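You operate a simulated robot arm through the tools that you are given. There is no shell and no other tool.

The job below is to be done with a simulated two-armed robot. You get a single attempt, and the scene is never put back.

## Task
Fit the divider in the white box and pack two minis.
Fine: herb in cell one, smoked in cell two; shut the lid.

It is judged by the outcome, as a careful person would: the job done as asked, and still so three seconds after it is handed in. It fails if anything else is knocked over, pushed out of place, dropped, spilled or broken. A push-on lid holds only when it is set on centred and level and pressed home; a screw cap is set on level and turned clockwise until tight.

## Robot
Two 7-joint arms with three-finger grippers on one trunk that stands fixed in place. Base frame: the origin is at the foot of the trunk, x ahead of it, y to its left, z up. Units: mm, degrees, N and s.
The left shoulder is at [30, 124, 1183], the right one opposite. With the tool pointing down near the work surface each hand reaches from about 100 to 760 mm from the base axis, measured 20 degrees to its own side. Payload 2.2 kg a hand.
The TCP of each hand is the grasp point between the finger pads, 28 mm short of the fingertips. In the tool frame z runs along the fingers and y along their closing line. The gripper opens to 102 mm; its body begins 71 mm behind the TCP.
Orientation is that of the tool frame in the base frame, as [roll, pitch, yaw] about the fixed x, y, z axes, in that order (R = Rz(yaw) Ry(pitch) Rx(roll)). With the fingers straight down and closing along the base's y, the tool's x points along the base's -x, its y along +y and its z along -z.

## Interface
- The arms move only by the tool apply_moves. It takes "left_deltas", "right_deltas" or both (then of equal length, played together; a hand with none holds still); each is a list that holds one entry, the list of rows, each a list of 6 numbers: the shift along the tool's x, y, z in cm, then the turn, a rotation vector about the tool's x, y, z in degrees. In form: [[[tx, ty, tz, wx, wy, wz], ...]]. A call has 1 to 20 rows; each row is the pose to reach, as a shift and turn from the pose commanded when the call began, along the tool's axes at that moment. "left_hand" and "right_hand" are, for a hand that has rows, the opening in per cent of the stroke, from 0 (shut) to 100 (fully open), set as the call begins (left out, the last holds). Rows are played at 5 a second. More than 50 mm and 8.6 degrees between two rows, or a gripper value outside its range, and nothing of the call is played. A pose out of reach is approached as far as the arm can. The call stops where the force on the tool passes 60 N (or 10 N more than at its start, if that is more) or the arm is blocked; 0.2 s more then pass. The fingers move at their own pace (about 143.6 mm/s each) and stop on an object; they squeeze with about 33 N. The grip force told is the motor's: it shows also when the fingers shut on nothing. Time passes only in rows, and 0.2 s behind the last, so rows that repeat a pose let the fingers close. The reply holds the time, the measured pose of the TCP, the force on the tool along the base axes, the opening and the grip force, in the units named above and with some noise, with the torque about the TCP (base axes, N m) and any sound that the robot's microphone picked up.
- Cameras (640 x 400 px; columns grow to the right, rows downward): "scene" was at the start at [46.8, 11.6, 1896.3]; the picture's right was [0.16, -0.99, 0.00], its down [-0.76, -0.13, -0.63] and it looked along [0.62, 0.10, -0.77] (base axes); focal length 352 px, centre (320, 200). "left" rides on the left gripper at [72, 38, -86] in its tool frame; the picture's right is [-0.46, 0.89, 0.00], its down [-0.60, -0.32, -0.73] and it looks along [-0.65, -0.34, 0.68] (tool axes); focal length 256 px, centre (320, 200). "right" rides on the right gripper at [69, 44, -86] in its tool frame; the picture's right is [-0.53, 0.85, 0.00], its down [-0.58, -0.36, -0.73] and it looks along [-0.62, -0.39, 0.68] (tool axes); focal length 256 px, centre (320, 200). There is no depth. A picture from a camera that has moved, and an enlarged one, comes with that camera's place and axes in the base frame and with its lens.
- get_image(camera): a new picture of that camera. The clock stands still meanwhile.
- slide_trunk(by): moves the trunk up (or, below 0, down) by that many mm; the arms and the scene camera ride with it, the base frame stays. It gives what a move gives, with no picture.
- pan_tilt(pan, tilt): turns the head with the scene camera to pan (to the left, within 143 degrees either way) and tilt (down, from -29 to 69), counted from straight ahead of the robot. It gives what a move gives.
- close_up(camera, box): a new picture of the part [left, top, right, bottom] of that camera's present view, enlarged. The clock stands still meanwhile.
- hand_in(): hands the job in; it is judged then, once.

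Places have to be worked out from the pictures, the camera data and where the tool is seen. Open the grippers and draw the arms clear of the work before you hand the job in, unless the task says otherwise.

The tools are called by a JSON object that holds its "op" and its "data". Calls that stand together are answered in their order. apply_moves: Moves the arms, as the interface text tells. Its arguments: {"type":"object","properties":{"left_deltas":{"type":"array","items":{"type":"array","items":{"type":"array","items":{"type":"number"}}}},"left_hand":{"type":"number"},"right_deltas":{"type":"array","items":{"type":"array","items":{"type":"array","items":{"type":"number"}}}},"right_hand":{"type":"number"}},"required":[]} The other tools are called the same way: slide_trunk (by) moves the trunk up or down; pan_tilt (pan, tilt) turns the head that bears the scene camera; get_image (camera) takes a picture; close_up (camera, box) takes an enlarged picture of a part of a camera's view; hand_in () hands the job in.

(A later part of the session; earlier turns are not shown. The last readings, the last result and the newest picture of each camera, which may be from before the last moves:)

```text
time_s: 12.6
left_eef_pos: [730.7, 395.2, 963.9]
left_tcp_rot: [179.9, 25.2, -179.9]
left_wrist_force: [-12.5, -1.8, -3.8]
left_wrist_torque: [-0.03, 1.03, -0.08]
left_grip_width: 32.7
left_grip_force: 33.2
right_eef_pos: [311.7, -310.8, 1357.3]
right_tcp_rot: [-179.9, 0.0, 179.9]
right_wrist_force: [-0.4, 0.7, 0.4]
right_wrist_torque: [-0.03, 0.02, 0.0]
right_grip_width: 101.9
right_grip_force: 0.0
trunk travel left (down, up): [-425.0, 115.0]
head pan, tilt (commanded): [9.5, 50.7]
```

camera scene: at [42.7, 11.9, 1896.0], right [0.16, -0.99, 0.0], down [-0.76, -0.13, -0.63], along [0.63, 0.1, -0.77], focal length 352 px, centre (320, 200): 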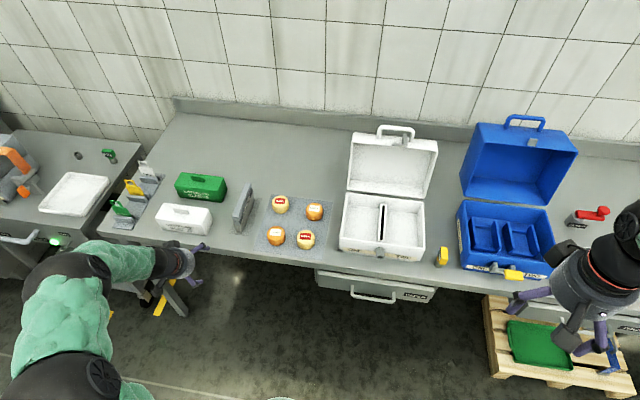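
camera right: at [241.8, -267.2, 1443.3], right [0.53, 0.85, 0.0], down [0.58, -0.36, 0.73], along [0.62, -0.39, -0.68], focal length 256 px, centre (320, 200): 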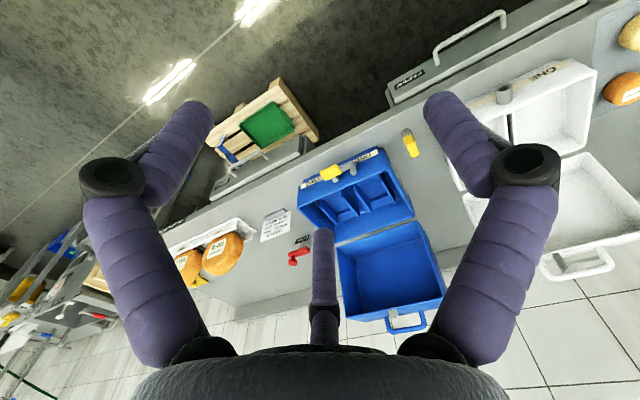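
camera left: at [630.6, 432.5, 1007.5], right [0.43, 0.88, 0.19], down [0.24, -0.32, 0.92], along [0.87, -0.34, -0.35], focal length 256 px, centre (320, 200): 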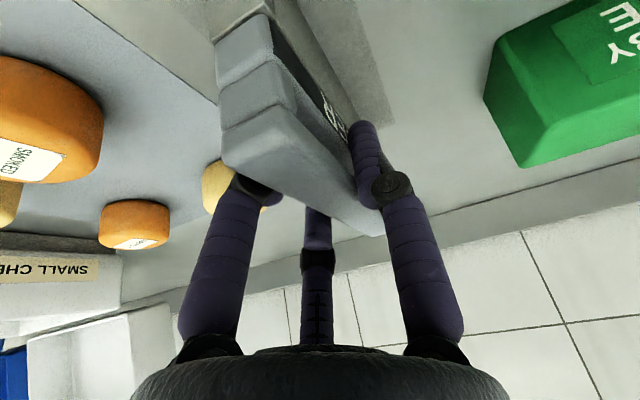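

Side load is gone; about 12 N remains along −x, so I ease the command back another 3 mm and check.

{"op": "apply_moves", "data": {"left_deltas": [[[0.27, 0, -0.12, 0, 0, 0], [0.27, 0, -0.12, 0, 0, 0], [0.27, 0, -0.12, 0, 0, 0]]], "left_hand": 0}}

```text
time_s: 13.4
left_eef_pos: [728.7, 394.7, 963.6]
left_tcp_rot: [-180.0, 25.1, -180.0]
left_wrist_force: [-0.3, -0.1, -1.0]
left_wrist_torque: [-0.01, 0.02, -0.01]
left_grip_width: 32.8
left_grip_force: 33.1
right_eef_pos: [313.4, -310.7, 1356.7]
right_tcp_rot: [180.0, 0.0, -179.9]
right_wrist_force: [-0.1, -0.3, -0.2]
right_wrist_torque: [0.03, 0.01, -0.01]
right_grip_width: 102.1
right_grip_force: 0.0
trunk travel left (down, up): [-425.0, 115.0]
head pan, tilt (commanded): [9.5, 50.7]
```

Loads are zero. I lift straight up slowly by 30 mm and check the forces.

{"op": "apply_moves", "data": {"left_deltas": [[[-0.21, 0, -0.45, 0, 0, 0], [-0.42, 0, -0.91, 0, 0, 0], [-0.63, 0, -1.36, 0, 0, 0], [-0.85, 0, -1.81, 0, 0, 0], [-1.06, 0, -2.27, 0, 0, 0], [-1.27, 0, -2.72, 0, 0, 0]]], "left_hand": 0}}

{"op": "close_up", "data": {"camera": "scene", "box": [215, 160, 275, 240]}}

{"op": "get_image", "data": {"camera": "left"}}

```text
time_s: 14.8
left_eef_pos: [728.4, 394.4, 993.0]
left_tcp_rot: [-179.9, 25.0, 179.9]
left_wrist_force: [5.0, 0.1, -1.5]
left_wrist_torque: [0.03, -0.31, -0.05]
left_grip_width: 32.6
left_grip_force: 33.2
right_eef_pos: [314.8, -311.3, 1356.7]
right_tcp_rot: [180.0, 0.0, 179.9]
right_wrist_force: [0.5, -0.1, 0.7]
right_wrist_torque: [0.03, 0.01, 0.03]
right_grip_width: 102.1
right_grip_force: 0.1
trunk travel left (down, up): [-425.0, 115.0]
head pan, tilt (commanded): [9.5, 50.7]
```

```text
5.00 times, centred on (245, 200) of scene
camera zoom: at [47.6, 11.8, 1896.3], right [0.16, -0.99, 0.0], down [-0.76, -0.13, -0.63], along [0.62, 0.1, -0.77], focal length 1758 px, centre (695, 200)
```

zoom: 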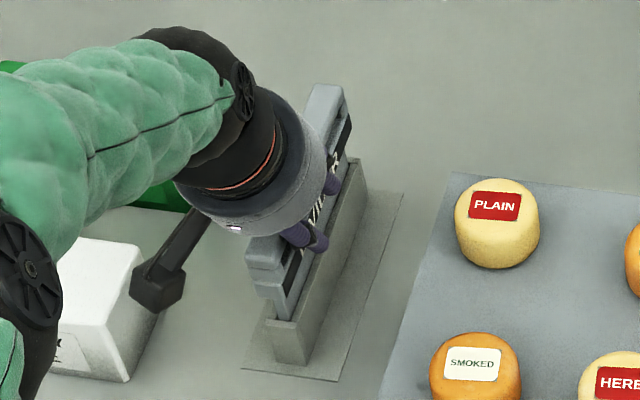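

```text
taken
camera left: at [627.7, 431.5, 1039.5], right [0.42, 0.89, 0.2], down [0.24, -0.32, 0.92], along [0.88, -0.34, -0.34], focal length 256 px, centre (320, 200)
```

left: 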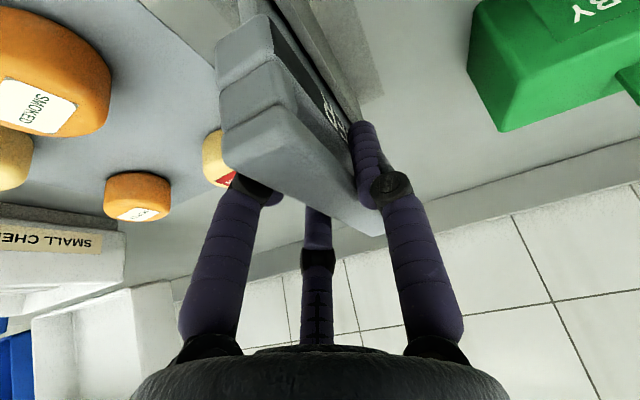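

The blade is sliding out of the holder cleanly, holder staying put. I lift another 60 mm.

{"op": "apply_moves", "data": {"left_deltas": [[[-0.42, 0, -0.91, 0, 0, 0], [-0.85, 0, -1.81, 0, 0, 0], [-1.27, 0, -2.72, 0, 0, 0], [-1.69, 0, -3.63, 0, 0, 0], [-2.54, 0, -5.44, 0, 0, 0]]], "left_hand": 0}}

{"op": "close_up", "data": {"camera": "scene", "box": [215, 140, 275, 240]}}

{"op": "get_image", "data": {"camera": "scene"}}

```text
time_s: 16.0
left_eef_pos: [727.9, 392.9, 1052.8]
left_tcp_rot: [180.0, 25.0, 180.0]
left_wrist_force: [0.6, -0.8, -1.3]
left_wrist_torque: [-0.02, 0.01, 0.01]
left_grip_width: 32.6
left_grip_force: 33.0
right_eef_pos: [313.9, -311.7, 1357.4]
right_tcp_rot: [180.0, -0.1, -179.9]
right_wrist_force: [-0.2, 0.2, 0.1]
right_wrist_torque: [0.04, -0.01, 0.0]
right_grip_width: 101.9
right_grip_force: 0.1
trunk travel left (down, up): [-425.0, 115.0]
head pan, tilt (commanded): [9.5, 50.7]
```

```text
4.00 times, centred on (245, 190) of scene
camera zoom: at [46.3, 11.4, 1896.4], right [0.16, -0.99, 0.0], down [-0.76, -0.13, -0.63], along [0.62, 0.1, -0.77], focal length 1407 px, centre (620, 240)
```

zoom: 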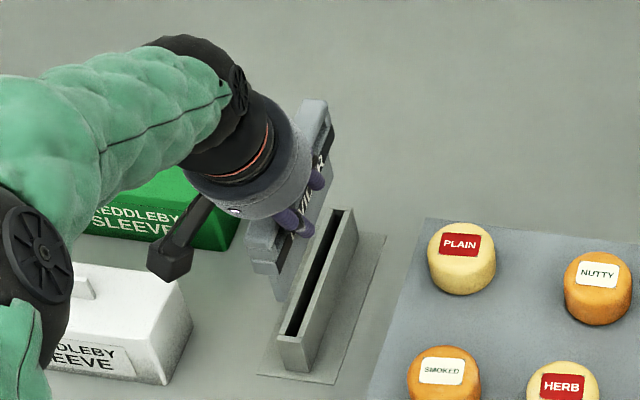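

```text
taken
camera scene: at [46.3, 11.4, 1896.4], right [0.16, -0.99, 0.0], down [-0.76, -0.13, -0.63], along [0.62, 0.1, -0.77], focal length 352 px, centre (320, 200)
```

scene: 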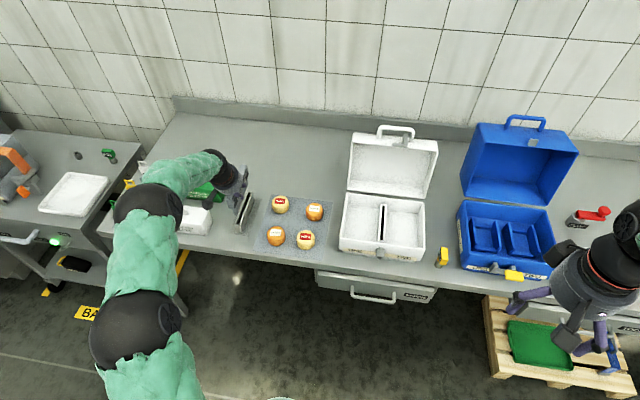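

The divider is free and the holder slot is now visible. I zoom on the holder slot and the box channel from the same scene-camera position to measure the displacement between them.

{"op": "close_up", "data": {"camera": "scene", "box": [225, 185, 265, 240]}}

{"op": "close_up", "data": {"camera": "scene", "box": [362, 195, 402, 250]}}

{"op": "close_up", "data": {"camera": "left", "box": [180, 0, 440, 240]}}

```text
7.27 times, centred on (245, 212) of scene
camera zoom: at [46.3, 11.4, 1896.4], right [0.16, -0.99, 0.0], down [-0.76, -0.13, -0.63], along [0.62, 0.1, -0.77], focal length 2558 px, centre (866, 109)
```

zoom: 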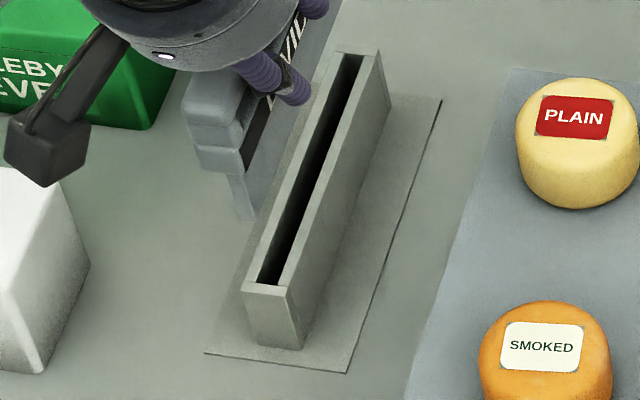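

```text
7.27 times, centred on (382, 222) of scene
camera zoom: at [46.3, 11.4, 1896.4], right [0.16, -0.99, 0.0], down [-0.76, -0.13, -0.63], along [0.62, 0.1, -0.77], focal length 2558 px, centre (-131, 36)
```

zoom: 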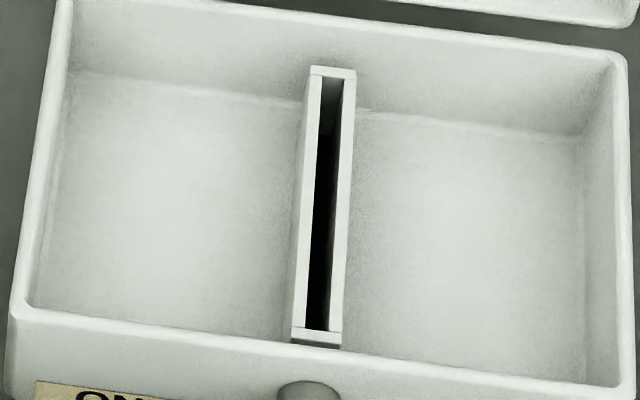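

```text
1.67 times, centred on (310, 120) of left
camera zoom: at [626.3, 431.2, 1100.2], right [0.42, 0.89, 0.2], down [0.24, -0.32, 0.92], along [0.88, -0.34, -0.35], focal length 427 px, centre (337, 333)
```

zoom: 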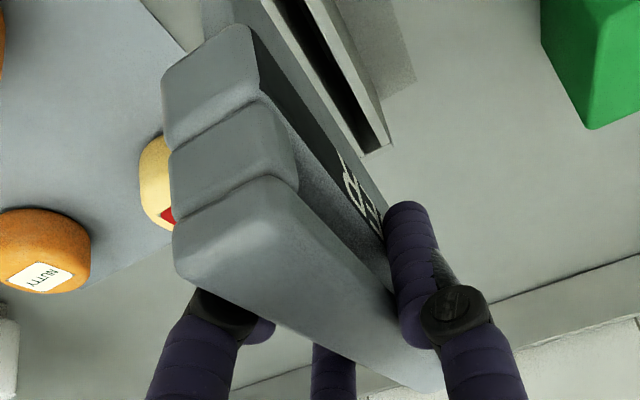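

Both channels measure 147 mm long, which confirms the heights; box slot minus holder slot is about (−3, −479, +31). I carry the divider across at a safe height to hover above the slot.

{"op": "apply_moves", "data": {"left_deltas": [[[-0.3, -2.5, -0.8, 0, 0, 0], [-0.5, -6.5, -1.6, 0, 0, 0], [-0.81, -11.0, -2.38, 0, 0, 0], [-0.81, -15.5, -2.38, 0, 0, 0], [-0.81, -20.0, -2.38, 0, 0, 0], [-0.81, -24.5, -2.38, 0, 0, 0], [-0.81, -29.0, -2.38, 0, 0, 0], [-0.81, -33.5, -2.38, 0, 0, 0], [-0.81, -38.0, -2.38, 0, 0, 0], [-0.81, -42.0, -2.38, 0, 0, 0], [-0.81, -45.0, -2.38, 0, 0, 0], [-0.81, -47.0, -2.38, 0, 0, 0], [-0.81, -47.92, -2.38, 0, 0, 0], [-0.81, -47.92, -2.38, 0, 0, 0]]], "left_hand": 0}}

{"op": "get_image", "data": {"camera": "scene"}}

{"op": "close_up", "data": {"camera": "scene", "box": [350, 170, 420, 260]}}

{"op": "get_image", "data": {"camera": "left"}}

```text
time_s: 19.0
left_eef_pos: [725.1, -86.3, 1077.6]
left_tcp_rot: [180.0, 24.9, -179.9]
left_wrist_force: [-1.1, 0.1, -1.1]
left_wrist_torque: [-0.02, 0.02, -0.02]
left_grip_width: 32.9
left_grip_force: 32.4
right_eef_pos: [315.0, -311.4, 1356.9]
right_tcp_rot: [179.9, 0.1, 180.0]
right_wrist_force: [-0.8, 0.7, -0.8]
right_wrist_torque: [0.01, -0.01, 0.01]
right_grip_width: 102.1
right_grip_force: 0.0
trunk travel left (down, up): [-425.0, 115.0]
head pan, tilt (commanded): [9.5, 50.7]
```

```text
taken
camera scene: at [46.9, 11.5, 1896.3], right [0.16, -0.99, 0.0], down [-0.76, -0.13, -0.63], along [0.62, 0.1, -0.77], focal length 352 px, centre (320, 200)
```

scene: 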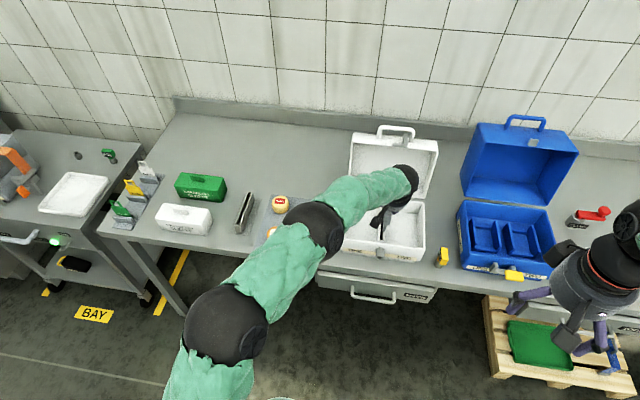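

```text
4.44 times, centred on (385, 215) of scene
camera zoom: at [46.9, 11.5, 1896.3], right [0.16, -0.99, 0.0], down [-0.76, -0.13, -0.63], along [0.62, 0.1, -0.77], focal length 1563 px, centre (31, 133)
```

zoom: 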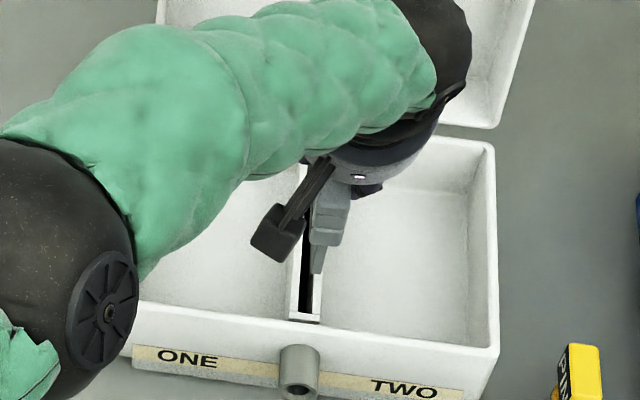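

```text
taken
camera left: at [624.6, -48.5, 1124.9], right [0.42, 0.89, 0.2], down [0.24, -0.32, 0.92], along [0.88, -0.34, -0.34], focal length 256 px, centre (320, 200)
```

left: 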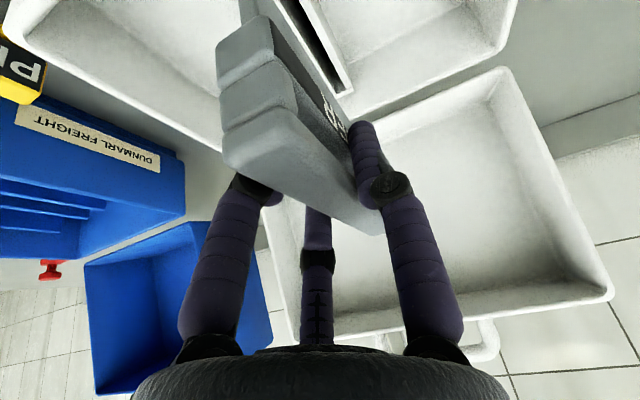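

The divider hovers over the slot. I raise 6 mm to match the height at which I photographed the holder, then compare the same wrist-camera crop with the holder one.

{"op": "apply_moves", "data": {"left_deltas": [[[-0.26, 0, -0.56, 0, 0, 0], [-0.26, 0, -0.56, 0, 0, 0]]], "left_hand": 0}}

{"op": "close_up", "data": {"camera": "left", "box": [180, 0, 440, 240]}}

{"op": "close_up", "data": {"camera": "left", "box": [260, 0, 380, 120]}}

```text
time_s: 19.6
left_eef_pos: [725.8, -86.9, 1084.4]
left_tcp_rot: [-179.9, 25.0, -180.0]
left_wrist_force: [0.4, -0.2, -1.8]
left_wrist_torque: [-0.02, 0.04, 0.01]
left_grip_width: 32.9
left_grip_force: 32.6
right_eef_pos: [314.1, -312.1, 1356.9]
right_tcp_rot: [-180.0, 0.0, -180.0]
right_wrist_force: [0.8, -0.3, 0.2]
right_wrist_torque: [-0.01, -0.03, 0.01]
right_grip_width: 101.9
right_grip_force: 0.1
trunk travel left (down, up): [-425.0, 115.0]
head pan, tilt (commanded): [9.5, 50.7]
```

```text
1.67 times, centred on (310, 120) of left
camera zoom: at [625.0, -48.6, 1131.2], right [0.42, 0.89, 0.2], down [0.24, -0.32, 0.92], along [0.88, -0.34, -0.35], focal length 427 px, centre (337, 333)
```

zoom: 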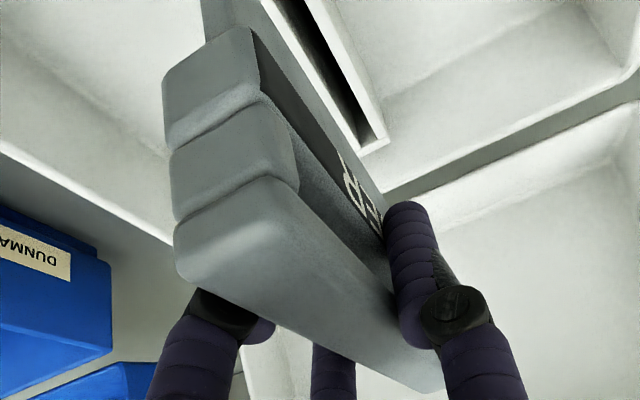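

```text
3.33 times, centred on (320, 60) of left
camera zoom: at [625.0, -48.6, 1131.2], right [0.42, 0.89, 0.2], down [0.24, -0.32, 0.92], along [0.88, -0.34, -0.35], focal length 853 px, centre (320, 667)
```

zoom: 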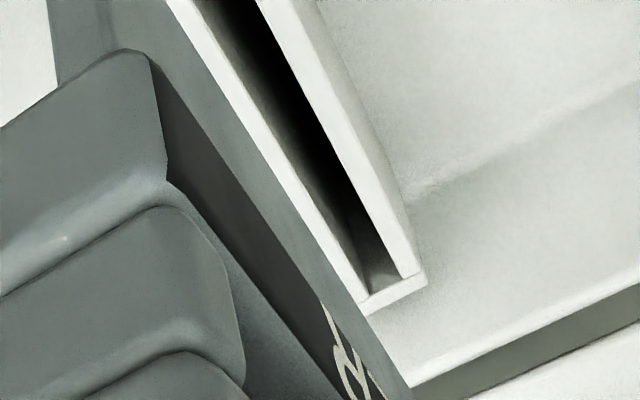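

The wrist view matches the holder view to within about 2 px (~1 mm). I zoom in with the scene camera to judge the blade against the slot before lowering.

{"op": "close_up", "data": {"camera": "scene", "box": [370, 205, 410, 245]}}

{"op": "get_image", "data": {"camera": "right"}}

```text
10.00 times, centred on (390, 225) of scene
camera zoom: at [47.1, 11.3, 1896.3], right [0.16, -0.99, 0.0], down [-0.76, -0.13, -0.63], along [0.62, 0.1, -0.77], focal length 3517 px, centre (-380, -50)
```

zoom: 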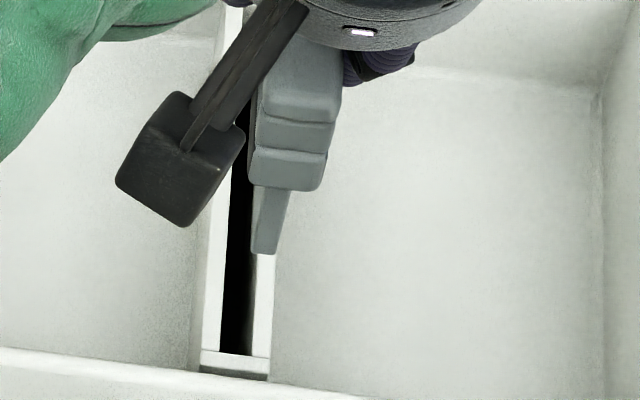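

```text
taken
camera right: at [244.4, -267.2, 1442.9], right [0.53, 0.85, 0.0], down [0.58, -0.36, 0.73], along [0.62, -0.39, -0.68], focal length 256 px, centre (320, 200)
```

right: 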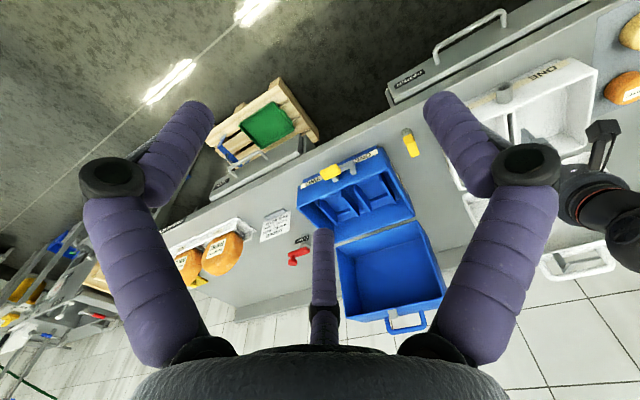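

The blade is about 8 mm thick, the slot about 9.5 mm, and the blade sits ~1.7 mm too far right. I correct +1.8 mm in y, −1 mm in x, and lower until the blade is just above the channel.

{"op": "apply_moves", "data": {"left_deltas": [[[0.5, 0.18, 1.0, 0, 0, 0], [1.0, 0.18, 2.0, 0, 0, 0], [1.5, 0.18, 3.0, 0, 0, 0], [1.95, 0.18, 3.95, 0, 0, 0], [1.95, 0.18, 3.95, 0, 0, 0]]], "left_hand": 0}}

{"op": "close_up", "data": {"camera": "scene", "box": [370, 205, 410, 245]}}

{"op": "close_up", "data": {"camera": "left", "box": [260, 0, 380, 120]}}

```text
time_s: 20.8
left_eef_pos: [725.1, -83.9, 1040.2]
left_tcp_rot: [-180.0, 25.0, 179.9]
left_wrist_force: [-0.2, -0.2, -1.6]
left_wrist_torque: [0.0, 0.0, -0.02]
left_grip_width: 32.7
left_grip_force: 32.7
right_eef_pos: [313.1, -311.7, 1356.5]
right_tcp_rot: [179.9, 0.0, -180.0]
right_wrist_force: [-0.4, 1.1, -0.3]
right_wrist_torque: [0.02, 0.0, -0.04]
right_grip_width: 102.0
right_grip_force: 0.1
trunk travel left (down, up): [-425.0, 115.0]
head pan, tilt (commanded): [9.5, 50.7]
```

```text
10.00 times, centred on (390, 225) of scene
camera zoom: at [46.6, 11.4, 1896.4], right [0.16, -0.99, 0.0], down [-0.76, -0.13, -0.63], along [0.62, 0.1, -0.77], focal length 3517 px, centre (-380, -50)
```

zoom: 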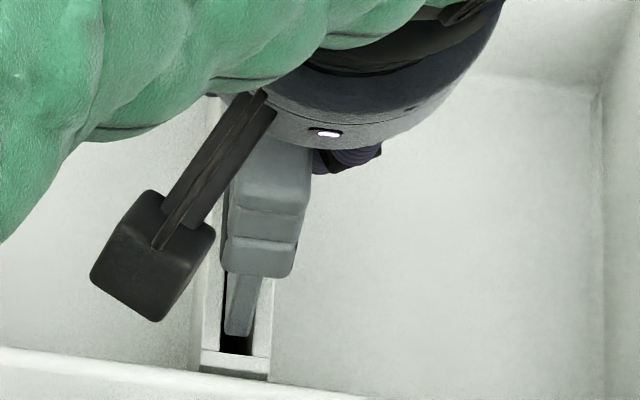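

```text
3.33 times, centred on (320, 60) of left
camera zoom: at [623.9, -46.5, 1086.6], right [0.42, 0.89, 0.2], down [0.24, -0.32, 0.92], along [0.88, -0.34, -0.34], focal length 853 px, centre (320, 667)
```

zoom: 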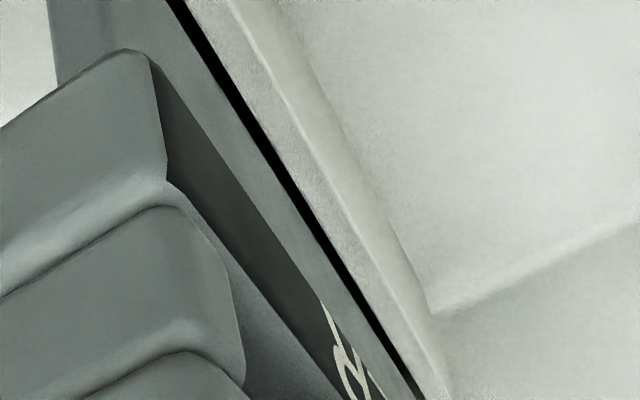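

The blade is centred over the slot (within ~0.5 mm) with about 2.4 mm clearance at the near end. I lower it into the slot slowly, reading the force.

{"op": "apply_moves", "data": {"left_deltas": [[[0.17, 0, 0.36, 0, 0, 0], [0.34, 0, 0.73, 0, 0, 0], [0.51, 0, 1.09, 0, 0, 0], [0.68, 0, 1.45, 0, 0, 0], [0.85, 0, 1.81, 0, 0, 0], [0.85, 0, 1.81, 0, 0, 0]]], "left_hand": 0}}

{"op": "close_up", "data": {"camera": "scene", "box": [370, 205, 410, 245]}}

```text
time_s: 22.2
left_eef_pos: [725.2, -84.6, 1019.2]
left_tcp_rot: [180.0, 24.9, -180.0]
left_wrist_force: [0.3, -2.6, -1.8]
left_wrist_torque: [-0.23, -0.03, -0.13]
left_grip_width: 32.9
left_grip_force: 33.0
right_eef_pos: [313.7, -311.8, 1356.4]
right_tcp_rot: [179.9, 0.0, 179.9]
right_wrist_force: [-0.2, 0.1, 0.5]
right_wrist_torque: [0.02, 0.01, 0.0]
right_grip_width: 102.0
right_grip_force: 0.0
trunk travel left (down, up): [-425.0, 115.0]
head pan, tilt (commanded): [9.5, 50.7]
```

```text
10.00 times, centred on (390, 225) of scene
camera zoom: at [46.8, 10.9, 1896.4], right [0.16, -0.99, 0.0], down [-0.76, -0.13, -0.63], along [0.62, 0.1, -0.77], focal length 3517 px, centre (-380, -50)
```

zoom: 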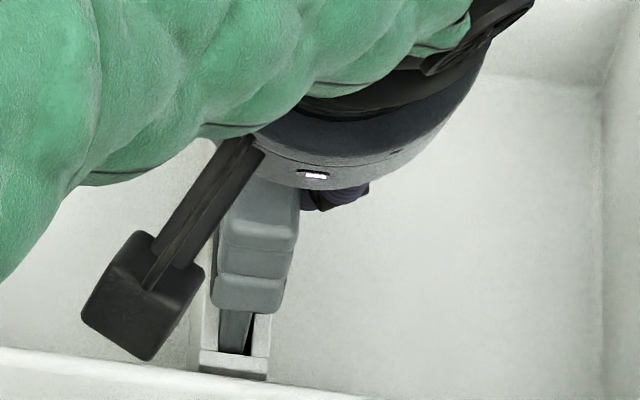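

The blade has entered the slot with only ~2.6 N side contact. I ease 0.5 mm to the right and continue down to the seat at about z≈995.

{"op": "apply_moves", "data": {"left_deltas": [[[0.1, -0.05, 0.22, 0, 0, 0], [0.25, -0.05, 0.54, 0, 0, 0], [0.42, -0.05, 0.91, 0, 0, 0], [0.59, -0.05, 1.27, 0, 0, 0], [0.76, -0.05, 1.63, 0, 0, 0], [0.89, -0.05, 1.9, 0, 0, 0], [0.89, -0.05, 1.9, 0, 0, 0]]], "left_hand": 0}}

{"op": "close_up", "data": {"camera": "scene", "box": [370, 205, 410, 245]}}

```text
time_s: 23.8
left_eef_pos: [724.2, -84.7, 999.0]
left_tcp_rot: [-180.0, 25.0, 180.0]
left_wrist_force: [0.0, -0.8, -1.1]
left_wrist_torque: [-0.03, 0.02, -0.02]
left_grip_width: 32.8
left_grip_force: 33.4
right_eef_pos: [313.9, -311.4, 1357.1]
right_tcp_rot: [-180.0, 0.0, 179.9]
right_wrist_force: [-0.7, 0.4, -0.2]
right_wrist_torque: [0.03, -0.02, -0.02]
right_grip_width: 102.1
right_grip_force: 0.1
trunk travel left (down, up): [-425.0, 115.0]
head pan, tilt (commanded): [9.5, 50.7]
```

```text
10.00 times, centred on (390, 225) of scene
camera zoom: at [47.0, 11.3, 1896.3], right [0.16, -0.99, 0.0], down [-0.76, -0.13, -0.63], along [0.62, 0.1, -0.77], focal length 3517 px, centre (-380, -50)
```

zoom: 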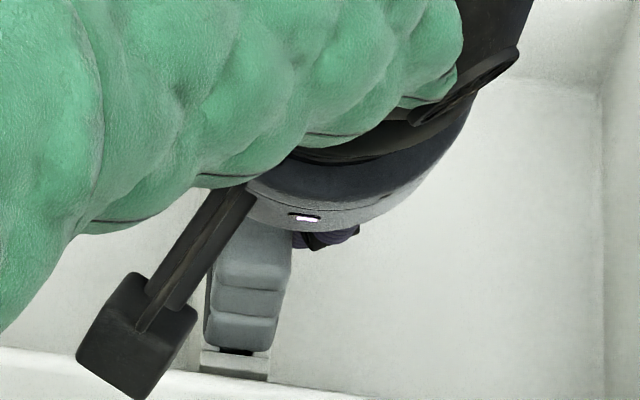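

No resistance yet at z=999; the collar is just above the channel. I continue down in small steps until it seats.

{"op": "apply_moves", "data": {"left_deltas": [[[0.08, 0, 0.18, 0, 0, 0], [0.17, 0, 0.36, 0, 0, 0], [0.25, 0, 0.54, 0, 0, 0], [0.3, 0, 0.64, 0, 0, 0], [0.3, 0, 0.64, 0, 0, 0]]], "left_hand": 0}}

{"op": "close_up", "data": {"camera": "scene", "box": [370, 205, 410, 245]}}

```text
time_s: 25.0
left_eef_pos: [724.3, -85.2, 992.1]
left_tcp_rot: [180.0, 25.0, -179.9]
left_wrist_force: [0.0, -0.1, -0.5]
left_wrist_torque: [-0.02, 0.04, -0.03]
left_grip_width: 33.0
left_grip_force: 32.8
right_eef_pos: [314.3, -312.4, 1356.8]
right_tcp_rot: [180.0, 0.0, 180.0]
right_wrist_force: [0.7, 0.3, 0.1]
right_wrist_torque: [-0.03, 0.0, 0.0]
right_grip_width: 101.9
right_grip_force: 0.0
trunk travel left (down, up): [-425.0, 115.0]
head pan, tilt (commanded): [9.5, 50.7]
```

```text
10.00 times, centred on (390, 225) of scene
camera zoom: at [47.0, 11.3, 1896.3], right [0.16, -0.99, 0.0], down [-0.76, -0.13, -0.63], along [0.62, 0.1, -0.77], focal length 3517 px, centre (-380, -50)
```

zoom: 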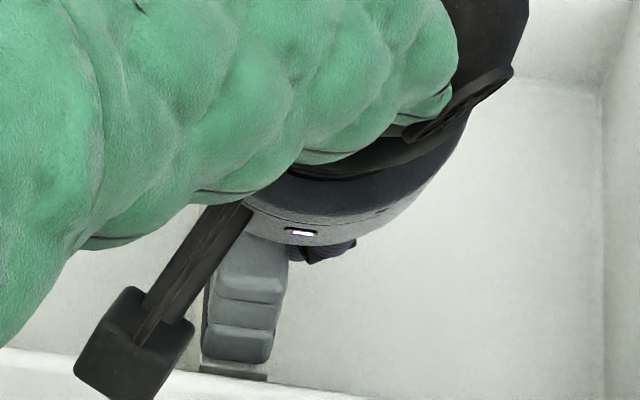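

The vertical load is dropping (the weight is starting to be carried). I go a few millimetres further to be sure it is home.

{"op": "apply_moves", "data": {"left_deltas": [[[0.06, 0, 0.14, 0, 0, 0], [0.13, 0, 0.27, 0, 0, 0], [0.19, 0, 0.41, 0, 0, 0], [0.25, 0, 0.54, 0, 0, 0], [0.25, 0, 0.54, 0, 0, 0]]], "left_hand": 0}}

{"op": "close_up", "data": {"camera": "scene", "box": [370, 205, 410, 245]}}

```text
time_s: 26.2
left_eef_pos: [724.6, -85.2, 989.6]
left_tcp_rot: [-180.0, 25.3, -179.8]
left_wrist_force: [-1.8, -6.0, 17.1]
left_wrist_torque: [0.04, 0.94, 0.06]
left_grip_width: 32.7
left_grip_force: 32.3
right_eef_pos: [312.3, -312.7, 1358.1]
right_tcp_rot: [179.9, 0.1, 179.9]
right_wrist_force: [0.8, 0.1, -0.5]
right_wrist_torque: [0.0, 0.03, -0.02]
right_grip_width: 102.2
right_grip_force: 0.1
trunk travel left (down, up): [-425.0, 115.0]
head pan, tilt (commanded): [9.5, 50.7]
```

```text
10.00 times, centred on (390, 225) of scene
camera zoom: at [44.4, 10.6, 1896.5], right [0.16, -0.99, 0.0], down [-0.76, -0.13, -0.63], along [0.63, 0.1, -0.77], focal length 3517 px, centre (-380, -50)
```

zoom: 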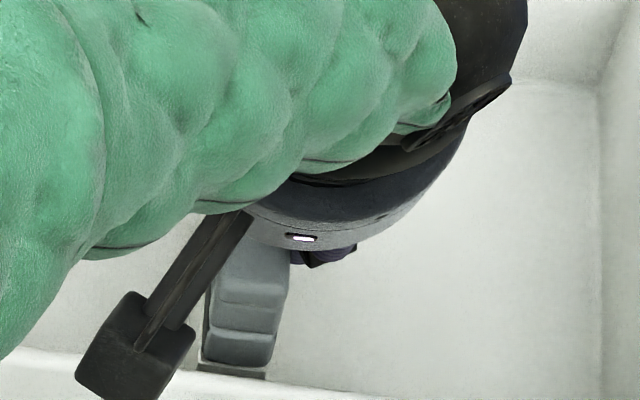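

It is seated: 17 N upward at z=989.6 with the collar on the channel. I relieve the pressure and open the fingers.

{"op": "apply_moves", "data": {"left_deltas": [[[-0.1, 0.1, -0.22, 0, 0, 0], [-0.1, 0.1, -0.22, 0, 0, 0]]], "left_hand": 0}}

{"op": "apply_moves", "data": {"left_deltas": [[[0, 0, 0, 0, 0, 0], [0, 0, 0, 0, 0, 0], [0, 0, 0, 0, 0, 0]]], "left_hand": 60}}

{"op": "get_image", "data": {"camera": "left"}}

```text
time_s: 26.8
left_eef_pos: [724.8, -86.2, 987.9]
left_tcp_rot: [179.9, 25.1, 179.9]
left_wrist_force: [5.2, -14.6, 8.1]
left_wrist_torque: [-0.43, 0.11, 0.11]
left_grip_width: 32.7
left_grip_force: 33.0
right_eef_pos: [312.6, -314.2, 1356.7]
right_tcp_rot: [179.8, 0.0, -180.0]
right_wrist_force: [0.3, -0.8, 0.1]
right_wrist_torque: [-0.01, 0.01, -0.02]
right_grip_width: 102.2
right_grip_force: 0.0
trunk travel left (down, up): [-425.0, 115.0]
head pan, tilt (commanded): [9.5, 50.7]
```

```text
time_s: 27.6
left_eef_pos: [723.6, -84.1, 987.6]
left_tcp_rot: [-179.9, 24.9, -179.9]
left_wrist_force: [-0.1, 0.8, 0.0]
left_wrist_torque: [-0.01, 0.01, 0.01]
left_grip_width: 61.3
left_grip_force: 0.1
right_eef_pos: [313.2, -311.4, 1358.0]
right_tcp_rot: [179.9, 0.0, -179.9]
right_wrist_force: [0.5, -0.5, -0.6]
right_wrist_torque: [-0.01, 0.03, 0.01]
right_grip_width: 102.0
right_grip_force: 0.0
trunk travel left (down, up): [-425.0, 115.0]
head pan, tilt (commanded): [9.5, 50.7]
```

```text
taken
camera left: at [623.6, -45.0, 1035.1], right [0.42, 0.89, 0.2], down [0.24, -0.32, 0.92], along [0.87, -0.34, -0.35], focal length 256 px, centre (320, 200)
```

left: 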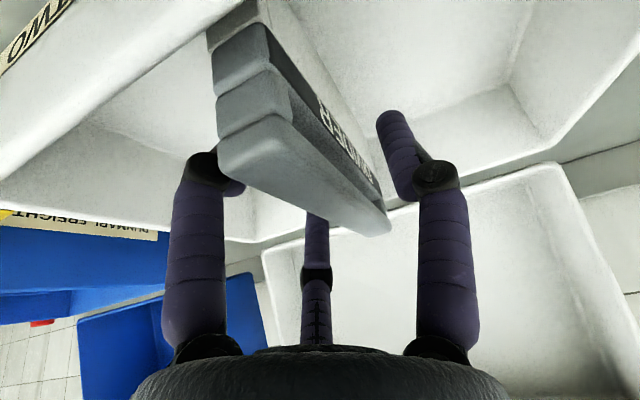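

The divider stands in its slot by itself. I retreat straight up 95 mm, then photograph the result.

{"op": "apply_moves", "data": {"left_deltas": [[[-0.42, 0, -0.91, 0, 0, 0], [-1.27, 0, -2.72, 0, 0, 0], [-2.54, 0, -5.44, 0, 0, 0], [-4.01, 0, -8.61, 0, 0, 0]]], "left_hand": 60}}

{"op": "close_up", "data": {"camera": "scene", "box": [350, 180, 420, 260]}}

{"op": "get_image", "data": {"camera": "left"}}

```text
time_s: 28.6
left_eef_pos: [724.0, -82.4, 1083.9]
left_tcp_rot: [180.0, 24.9, 180.0]
left_wrist_force: [0.0, -0.6, -0.9]
left_wrist_torque: [-0.01, -0.06, -0.01]
left_grip_width: 61.2
left_grip_force: 0.1
right_eef_pos: [312.8, -311.6, 1358.1]
right_tcp_rot: [-179.9, -0.1, -180.0]
right_wrist_force: [0.3, 0.1, -0.5]
right_wrist_torque: [0.0, 0.0, 0.01]
right_grip_width: 101.9
right_grip_force: 0.1
trunk travel left (down, up): [-425.0, 115.0]
head pan, tilt (commanded): [9.5, 50.7]
```

```text
5.00 times, centred on (385, 220) of scene
camera zoom: at [45.8, 11.7, 1896.4], right [0.16, -0.99, 0.0], down [-0.76, -0.13, -0.63], along [0.62, 0.1, -0.77], focal length 1758 px, centre (-5, 100)
```

zoom: 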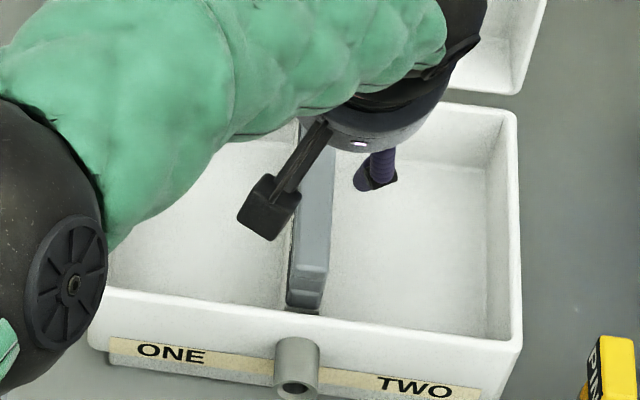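

```text
taken
camera left: at [622.6, -45.4, 1130.8], right [0.42, 0.89, 0.2], down [0.24, -0.32, 0.92], along [0.87, -0.34, -0.35], focal length 256 px, centre (320, 200)
```

left: 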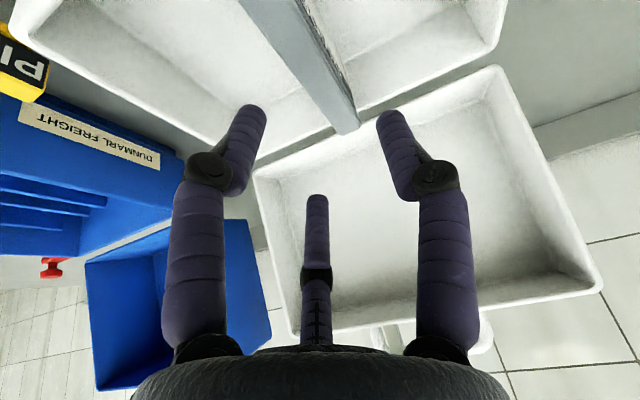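

The divider is seated in line with the channel. I now move the left hand over the herb mini, straightening the tool to vertical on the way.

{"op": "apply_moves", "data": {"left_deltas": [[[0.906, 4.0, -0.423, 0, 4, 0], [1.813, 8.5, -0.845, 0, 8, 0], [2.719, 13.0, -1.268, 0, 12, 0], [3.625, 17.5, -1.69, 0, 16, 0], [4.773, 21.5, -1.122, 0, 20, 0], [6.137, 24.0, 1.0, 0, 25, 0], [7.342, 24.89, 3.583, 0, 25, 0], [7.342, 24.89, 3.583, 0, 25, 0]]], "left_hand": 78}}

{"op": "get_image", "data": {"camera": "left"}}

{"op": "get_image", "data": {"camera": "scene"}}

```text
time_s: 30.4
left_eef_pos: [673.3, 164.0, 1019.8]
left_tcp_rot: [-180.0, 0.0, -180.0]
left_wrist_force: [0.2, 0.0, 0.3]
left_wrist_torque: [0.0, 0.0, -0.07]
left_grip_width: 79.4
left_grip_force: 0.1
right_eef_pos: [313.8, -311.7, 1358.0]
right_tcp_rot: [180.0, 0.1, -179.9]
right_wrist_force: [-0.1, -0.2, -0.7]
right_wrist_torque: [0.0, 0.05, 0.04]
right_grip_width: 102.2
right_grip_force: 0.0
trunk travel left (down, up): [-425.0, 115.0]
head pan, tilt (commanded): [9.5, 50.7]
```

```text
taken
camera left: at [602.2, 203.0, 1105.0], right [0.46, 0.89, 0.0], down [0.6, -0.32, 0.73], along [0.65, -0.34, -0.68], focal length 256 px, centre (320, 200)
```

left: 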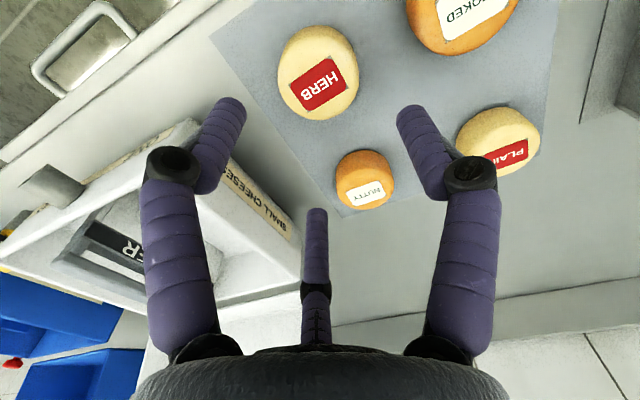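

```text
taken
camera scene: at [46.4, 11.3, 1896.4], right [0.16, -0.99, 0.0], down [-0.76, -0.13, -0.63], along [0.62, 0.1, -0.77], focal length 352 px, centre (320, 200)
```

scene: 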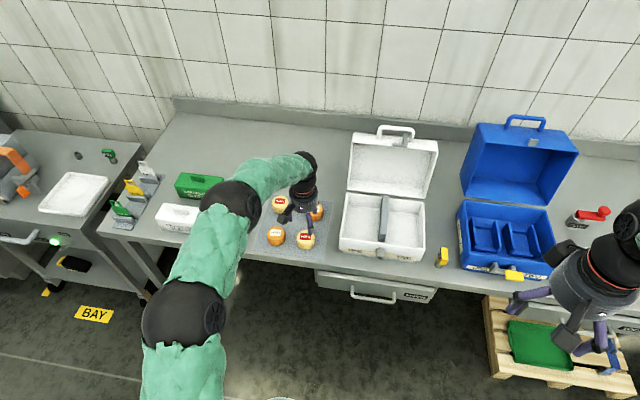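

The herb label is seen at (671, 166) on the mini's top, so I'm within 3 mm. I correct and descend to z≈911 with the fingers open at 78%.

{"op": "apply_moves", "data": {"left_deltas": [[[0.25, 0.19, 2, 0, 0, 0], [0.25, 0.19, 5, 0, 0, 0], [0.25, 0.19, 8, 0, 0, 0], [0.25, 0.19, 9.5, 0, 0, 0], [0.25, 0.19, 10.9, 0, 0, 0], [0.25, 0.19, 10.9, 0, 0, 0]]], "left_hand": 78}}

{"op": "get_image", "data": {"camera": "left"}}

{"op": "close_up", "data": {"camera": "scene", "box": [255, 180, 345, 260]}}

```text
time_s: 31.8
left_eef_pos: [670.2, 166.9, 910.8]
left_tcp_rot: [-180.0, 0.1, 179.9]
left_wrist_force: [0.4, 0.4, -0.1]
left_wrist_torque: [0.01, 0.03, -0.01]
left_grip_width: 79.5
left_grip_force: 0.1
right_eef_pos: [313.7, -311.1, 1357.1]
right_tcp_rot: [179.9, 0.0, 179.9]
right_wrist_force: [0.7, 0.9, 0.3]
right_wrist_torque: [-0.02, -0.02, -0.02]
right_grip_width: 102.1
right_grip_force: 0.1
trunk travel left (down, up): [-425.0, 115.0]
head pan, tilt (commanded): [9.5, 50.7]
```

```text
taken
camera left: at [598.6, 205.1, 996.4], right [0.46, 0.89, 0.0], down [0.6, -0.32, 0.73], along [0.65, -0.34, -0.68], focal length 256 px, centre (320, 200)
```

left: 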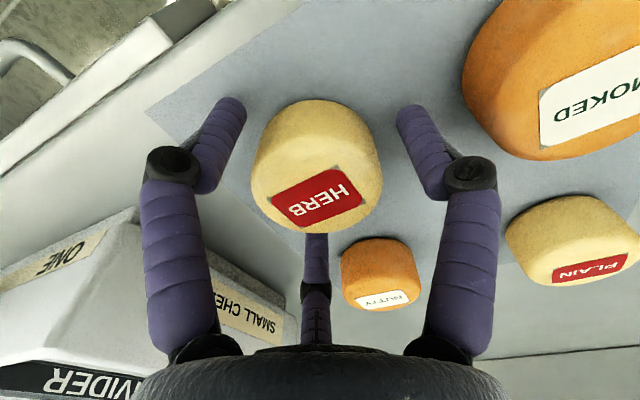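

```text
5.00 times, centred on (300, 220) of scene
camera zoom: at [46.4, 11.5, 1896.4], right [0.16, -0.99, 0.0], down [-0.76, -0.13, -0.63], along [0.62, 0.1, -0.77], focal length 1758 px, centre (420, 100)
```

zoom: 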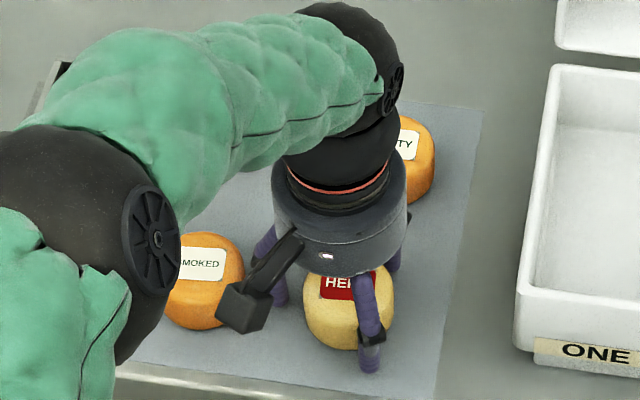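

The herb mini is centred between the three fingers. I close the grip.

{"op": "apply_moves", "data": {"left_deltas": [[[0, 0, 0, 0, 0, 0], [0, 0, 0, 0, 0, 0], [0, 0, 0, 0, 0, 0], [0, 0, 0, 0, 0, 0]]], "left_hand": 0}}

{"op": "get_image", "data": {"camera": "left"}}

```text
time_s: 32.8
left_eef_pos: [671.0, 167.4, 911.4]
left_tcp_rot: [179.9, 0.0, -180.0]
left_wrist_force: [1.4, -1.4, 1.7]
left_wrist_torque: [-0.05, -0.03, -0.02]
left_grip_width: 58.9
left_grip_force: 33.5
right_eef_pos: [313.4, -312.2, 1356.5]
right_tcp_rot: [179.9, 0.0, 179.9]
right_wrist_force: [0.5, -0.2, -0.4]
right_wrist_torque: [0.01, 0.0, 0.02]
right_grip_width: 101.9
right_grip_force: 0.1
trunk travel left (down, up): [-425.0, 115.0]
head pan, tilt (commanded): [9.5, 50.7]
```

```text
taken
camera left: at [598.9, 205.1, 996.7], right [0.46, 0.89, 0.0], down [0.6, -0.32, 0.73], along [0.65, -0.34, -0.68], focal length 256 px, centre (320, 200)
```

left: 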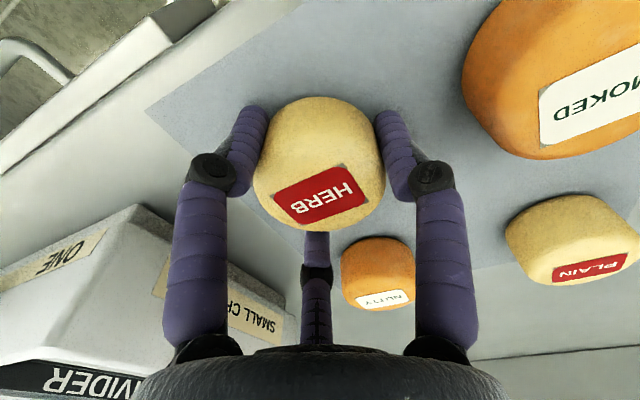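

The herb is held (58.9 mm, 33 N). I lift it 130 mm and carry it over cell one, checking whether the arm reaches with the tool vertical.

{"op": "apply_moves", "data": {"left_deltas": [[[0, 0, -1.5, 0, 0, 0], [0, 0, -4, 0, 0, 0], [0, 0, -8, 0, 0, 0], [0, 0, -12, 0, 0, 0], [-0.5, -2.5, -13, 0, 0, 0], [-1.5, -6.5, -13, 0, 0, 0], [-2.5, -10.5, -13, 0, 0, 0], [-3.5, -14.5, -13, 0, 0, 0], [-4.3, -18, -13, 0, 0, 0], [-4.65, -19.3, -13, 0, 0, 0], [-4.65, -19.3, -13, 0, 0, 0]]], "left_hand": 0}}

{"op": "get_image", "data": {"camera": "left"}}

{"op": "close_up", "data": {"camera": "scene", "box": [320, 150, 440, 260]}}

```text
time_s: 35.2
left_eef_pos: [717.5, -25.0, 1040.4]
left_tcp_rot: [-179.9, 0.0, -179.9]
left_wrist_force: [-0.4, 0.3, -1.6]
left_wrist_torque: [0.02, 0.0, 0.02]
left_grip_width: 58.8
left_grip_force: 33.4
right_eef_pos: [313.6, -310.4, 1357.5]
right_tcp_rot: [179.9, 0.0, -179.9]
right_wrist_force: [-0.3, -0.1, 0.9]
right_wrist_torque: [-0.01, -0.01, -0.01]
right_grip_width: 101.7
right_grip_force: 0.1
trunk travel left (down, up): [-425.0, 115.0]
head pan, tilt (commanded): [9.5, 50.7]
```

```text
taken
camera left: at [647.0, 12.8, 1126.7], right [0.46, 0.89, 0.0], down [0.6, -0.32, 0.73], along [0.65, -0.34, -0.68], focal length 256 px, centre (320, 200)
```

left: 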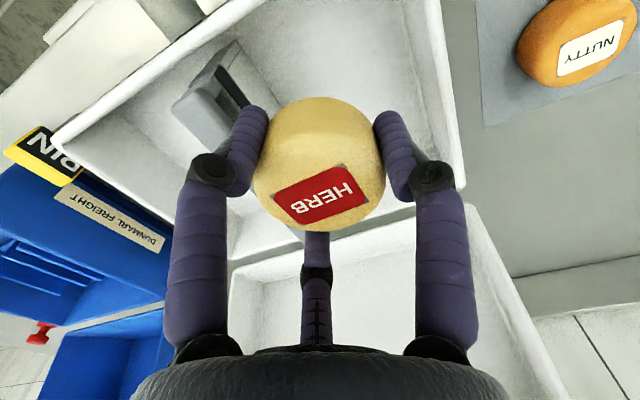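

```text
3.64 times, centred on (380, 205) of scene
camera zoom: at [46.8, 11.6, 1896.4], right [0.16, -0.99, 0.0], down [-0.76, -0.13, -0.63], along [0.62, 0.1, -0.77], focal length 1279 px, centre (102, 182)
```

zoom: 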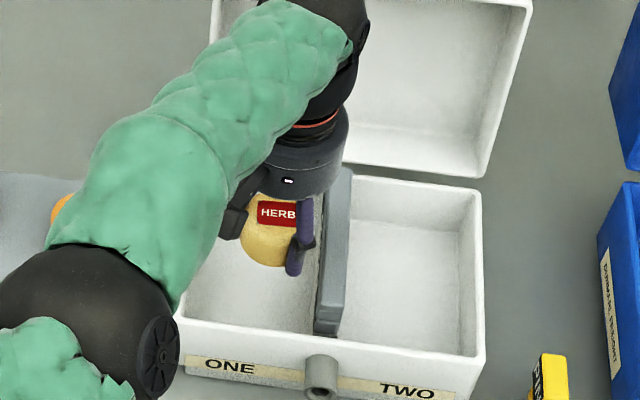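

The vertical tool reaches cell one. I shift to (724, −20) for finger clearance and lower, slowing near the floor.

{"op": "apply_moves", "data": {"left_deltas": [[[-0.6, 0.5, 0, 0, 0, 0], [-0.6, 0.5, 2.5, 0, 0, 0], [-0.6, 0.5, 5, 0, 0, 0], [-0.6, 0.5, 7, 0, 0, 0], [-0.6, 0.5, 8.5, 0, 0, 0], [-0.6, 0.5, 9.3, 0, 0, 0], [-0.6, 0.5, 9.3, 0, 0, 0]]], "left_hand": 0}}

{"op": "get_image", "data": {"camera": "left"}}

{"op": "close_up", "data": {"camera": "scene", "box": [330, 180, 410, 260]}}

```text
time_s: 36.8
left_eef_pos: [709.6, -18.1, 951.8]
left_tcp_rot: [179.9, 0.0, -179.9]
left_wrist_force: [-0.1, -0.6, -1.0]
left_wrist_torque: [-0.02, -0.01, 0.02]
left_grip_width: 58.9
left_grip_force: 32.6
left hand out of reach, approached as far as the arm can: row 2, 3, 4, 5, 6, 7
right_eef_pos: [312.9, -311.1, 1355.8]
right_tcp_rot: [-180.0, 0.0, -180.0]
right_wrist_force: [-0.2, 0.1, 1.0]
right_wrist_torque: [-0.03, 0.0, 0.02]
right_grip_width: 102.0
right_grip_force: 0.0
trunk travel left (down, up): [-425.0, 115.0]
head pan, tilt (commanded): [9.5, 50.7]
```

```text
taken
camera left: at [638.2, 19.3, 1037.2], right [0.46, 0.89, 0.0], down [0.6, -0.32, 0.73], along [0.65, -0.34, -0.68], focal length 256 px, centre (320, 200)
```

left: 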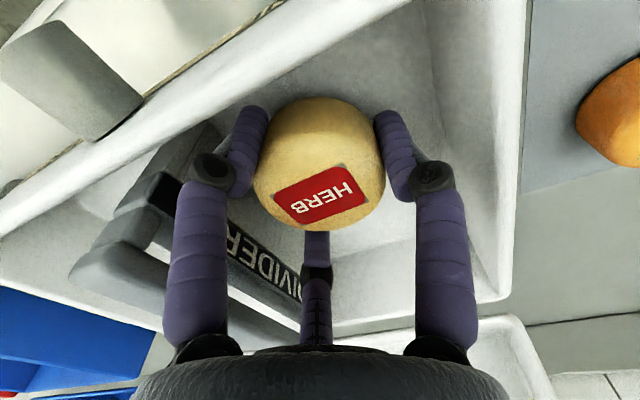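

```text
5.00 times, centred on (370, 220) of scene
camera zoom: at [47.0, 10.9, 1896.4], right [0.16, -0.99, 0.0], down [-0.76, -0.13, -0.63], along [0.62, 0.1, -0.77], focal length 1758 px, centre (70, 100)
```

zoom: 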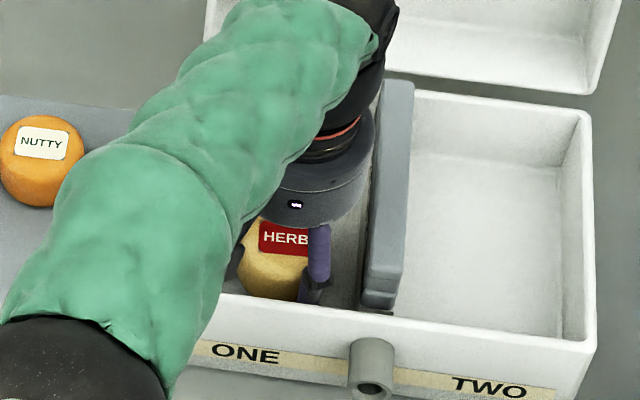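

The arm runs out of reach when low (stopped at x≈710). Lowering the trunk will bring the shoulder nearer the wrist height, so I first raise the hand out of the box.

{"op": "apply_moves", "data": {"left_deltas": [[[0, 0, -3, 0, 0, 0], [0, 0, -6, 0, 0, 0], [0, 0, -9, 0, 0, 0], [0, 0, -12, 0, 0, 0], [0, 0, -12, 0, 0, 0]]], "left_hand": 0}}

```text
time_s: 38.0
left_eef_pos: [708.6, -18.4, 1072.6]
left_tcp_rot: [179.9, -0.1, 179.9]
left_wrist_force: [0.0, 0.2, -1.2]
left_wrist_torque: [0.01, 0.02, 0.01]
left_grip_width: 59.0
left_grip_force: 33.2
right_eef_pos: [315.3, -311.5, 1356.5]
right_tcp_rot: [179.9, 0.0, -179.9]
right_wrist_force: [0.9, 0.0, -1.2]
right_wrist_torque: [0.01, -0.01, -0.02]
right_grip_width: 101.9
right_grip_force: 0.1
trunk travel left (down, up): [-425.0, 115.0]
head pan, tilt (commanded): [9.5, 50.7]
```

The command tracks the reached pose, good. I slide the trunk down 60 mm and check.

{"op": "slide_trunk", "data": {"by": -60}}

{"op": "get_image", "data": {"camera": "scene"}}

```text
time_s: 39.0
left_eef_pos: [708.1, -18.9, 1014.1]
left_tcp_rot: [180.0, 0.0, -179.9]
left_wrist_force: [0.0, 0.4, -0.6]
left_wrist_torque: [-0.01, 0.01, -0.02]
left_grip_width: 59.0
left_grip_force: 32.9
right_eef_pos: [313.8, -312.6, 1296.3]
right_tcp_rot: [180.0, 0.0, 179.9]
right_wrist_force: [0.7, -0.4, -0.4]
right_wrist_torque: [0.0, 0.01, 0.02]
right_grip_width: 101.8
right_grip_force: 0.1
trunk travel left (down, up): [-365.0, 175.0]
head pan, tilt (commanded): [9.5, 50.7]
```

```text
taken
camera scene: at [46.8, 11.5, 1836.5], right [0.16, -0.99, 0.0], down [-0.76, -0.13, -0.63], along [0.62, 0.1, -0.77], focal length 352 px, centre (320, 200)
```

scene: 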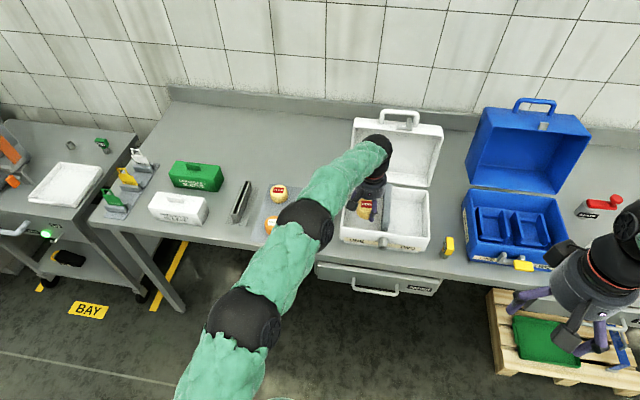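

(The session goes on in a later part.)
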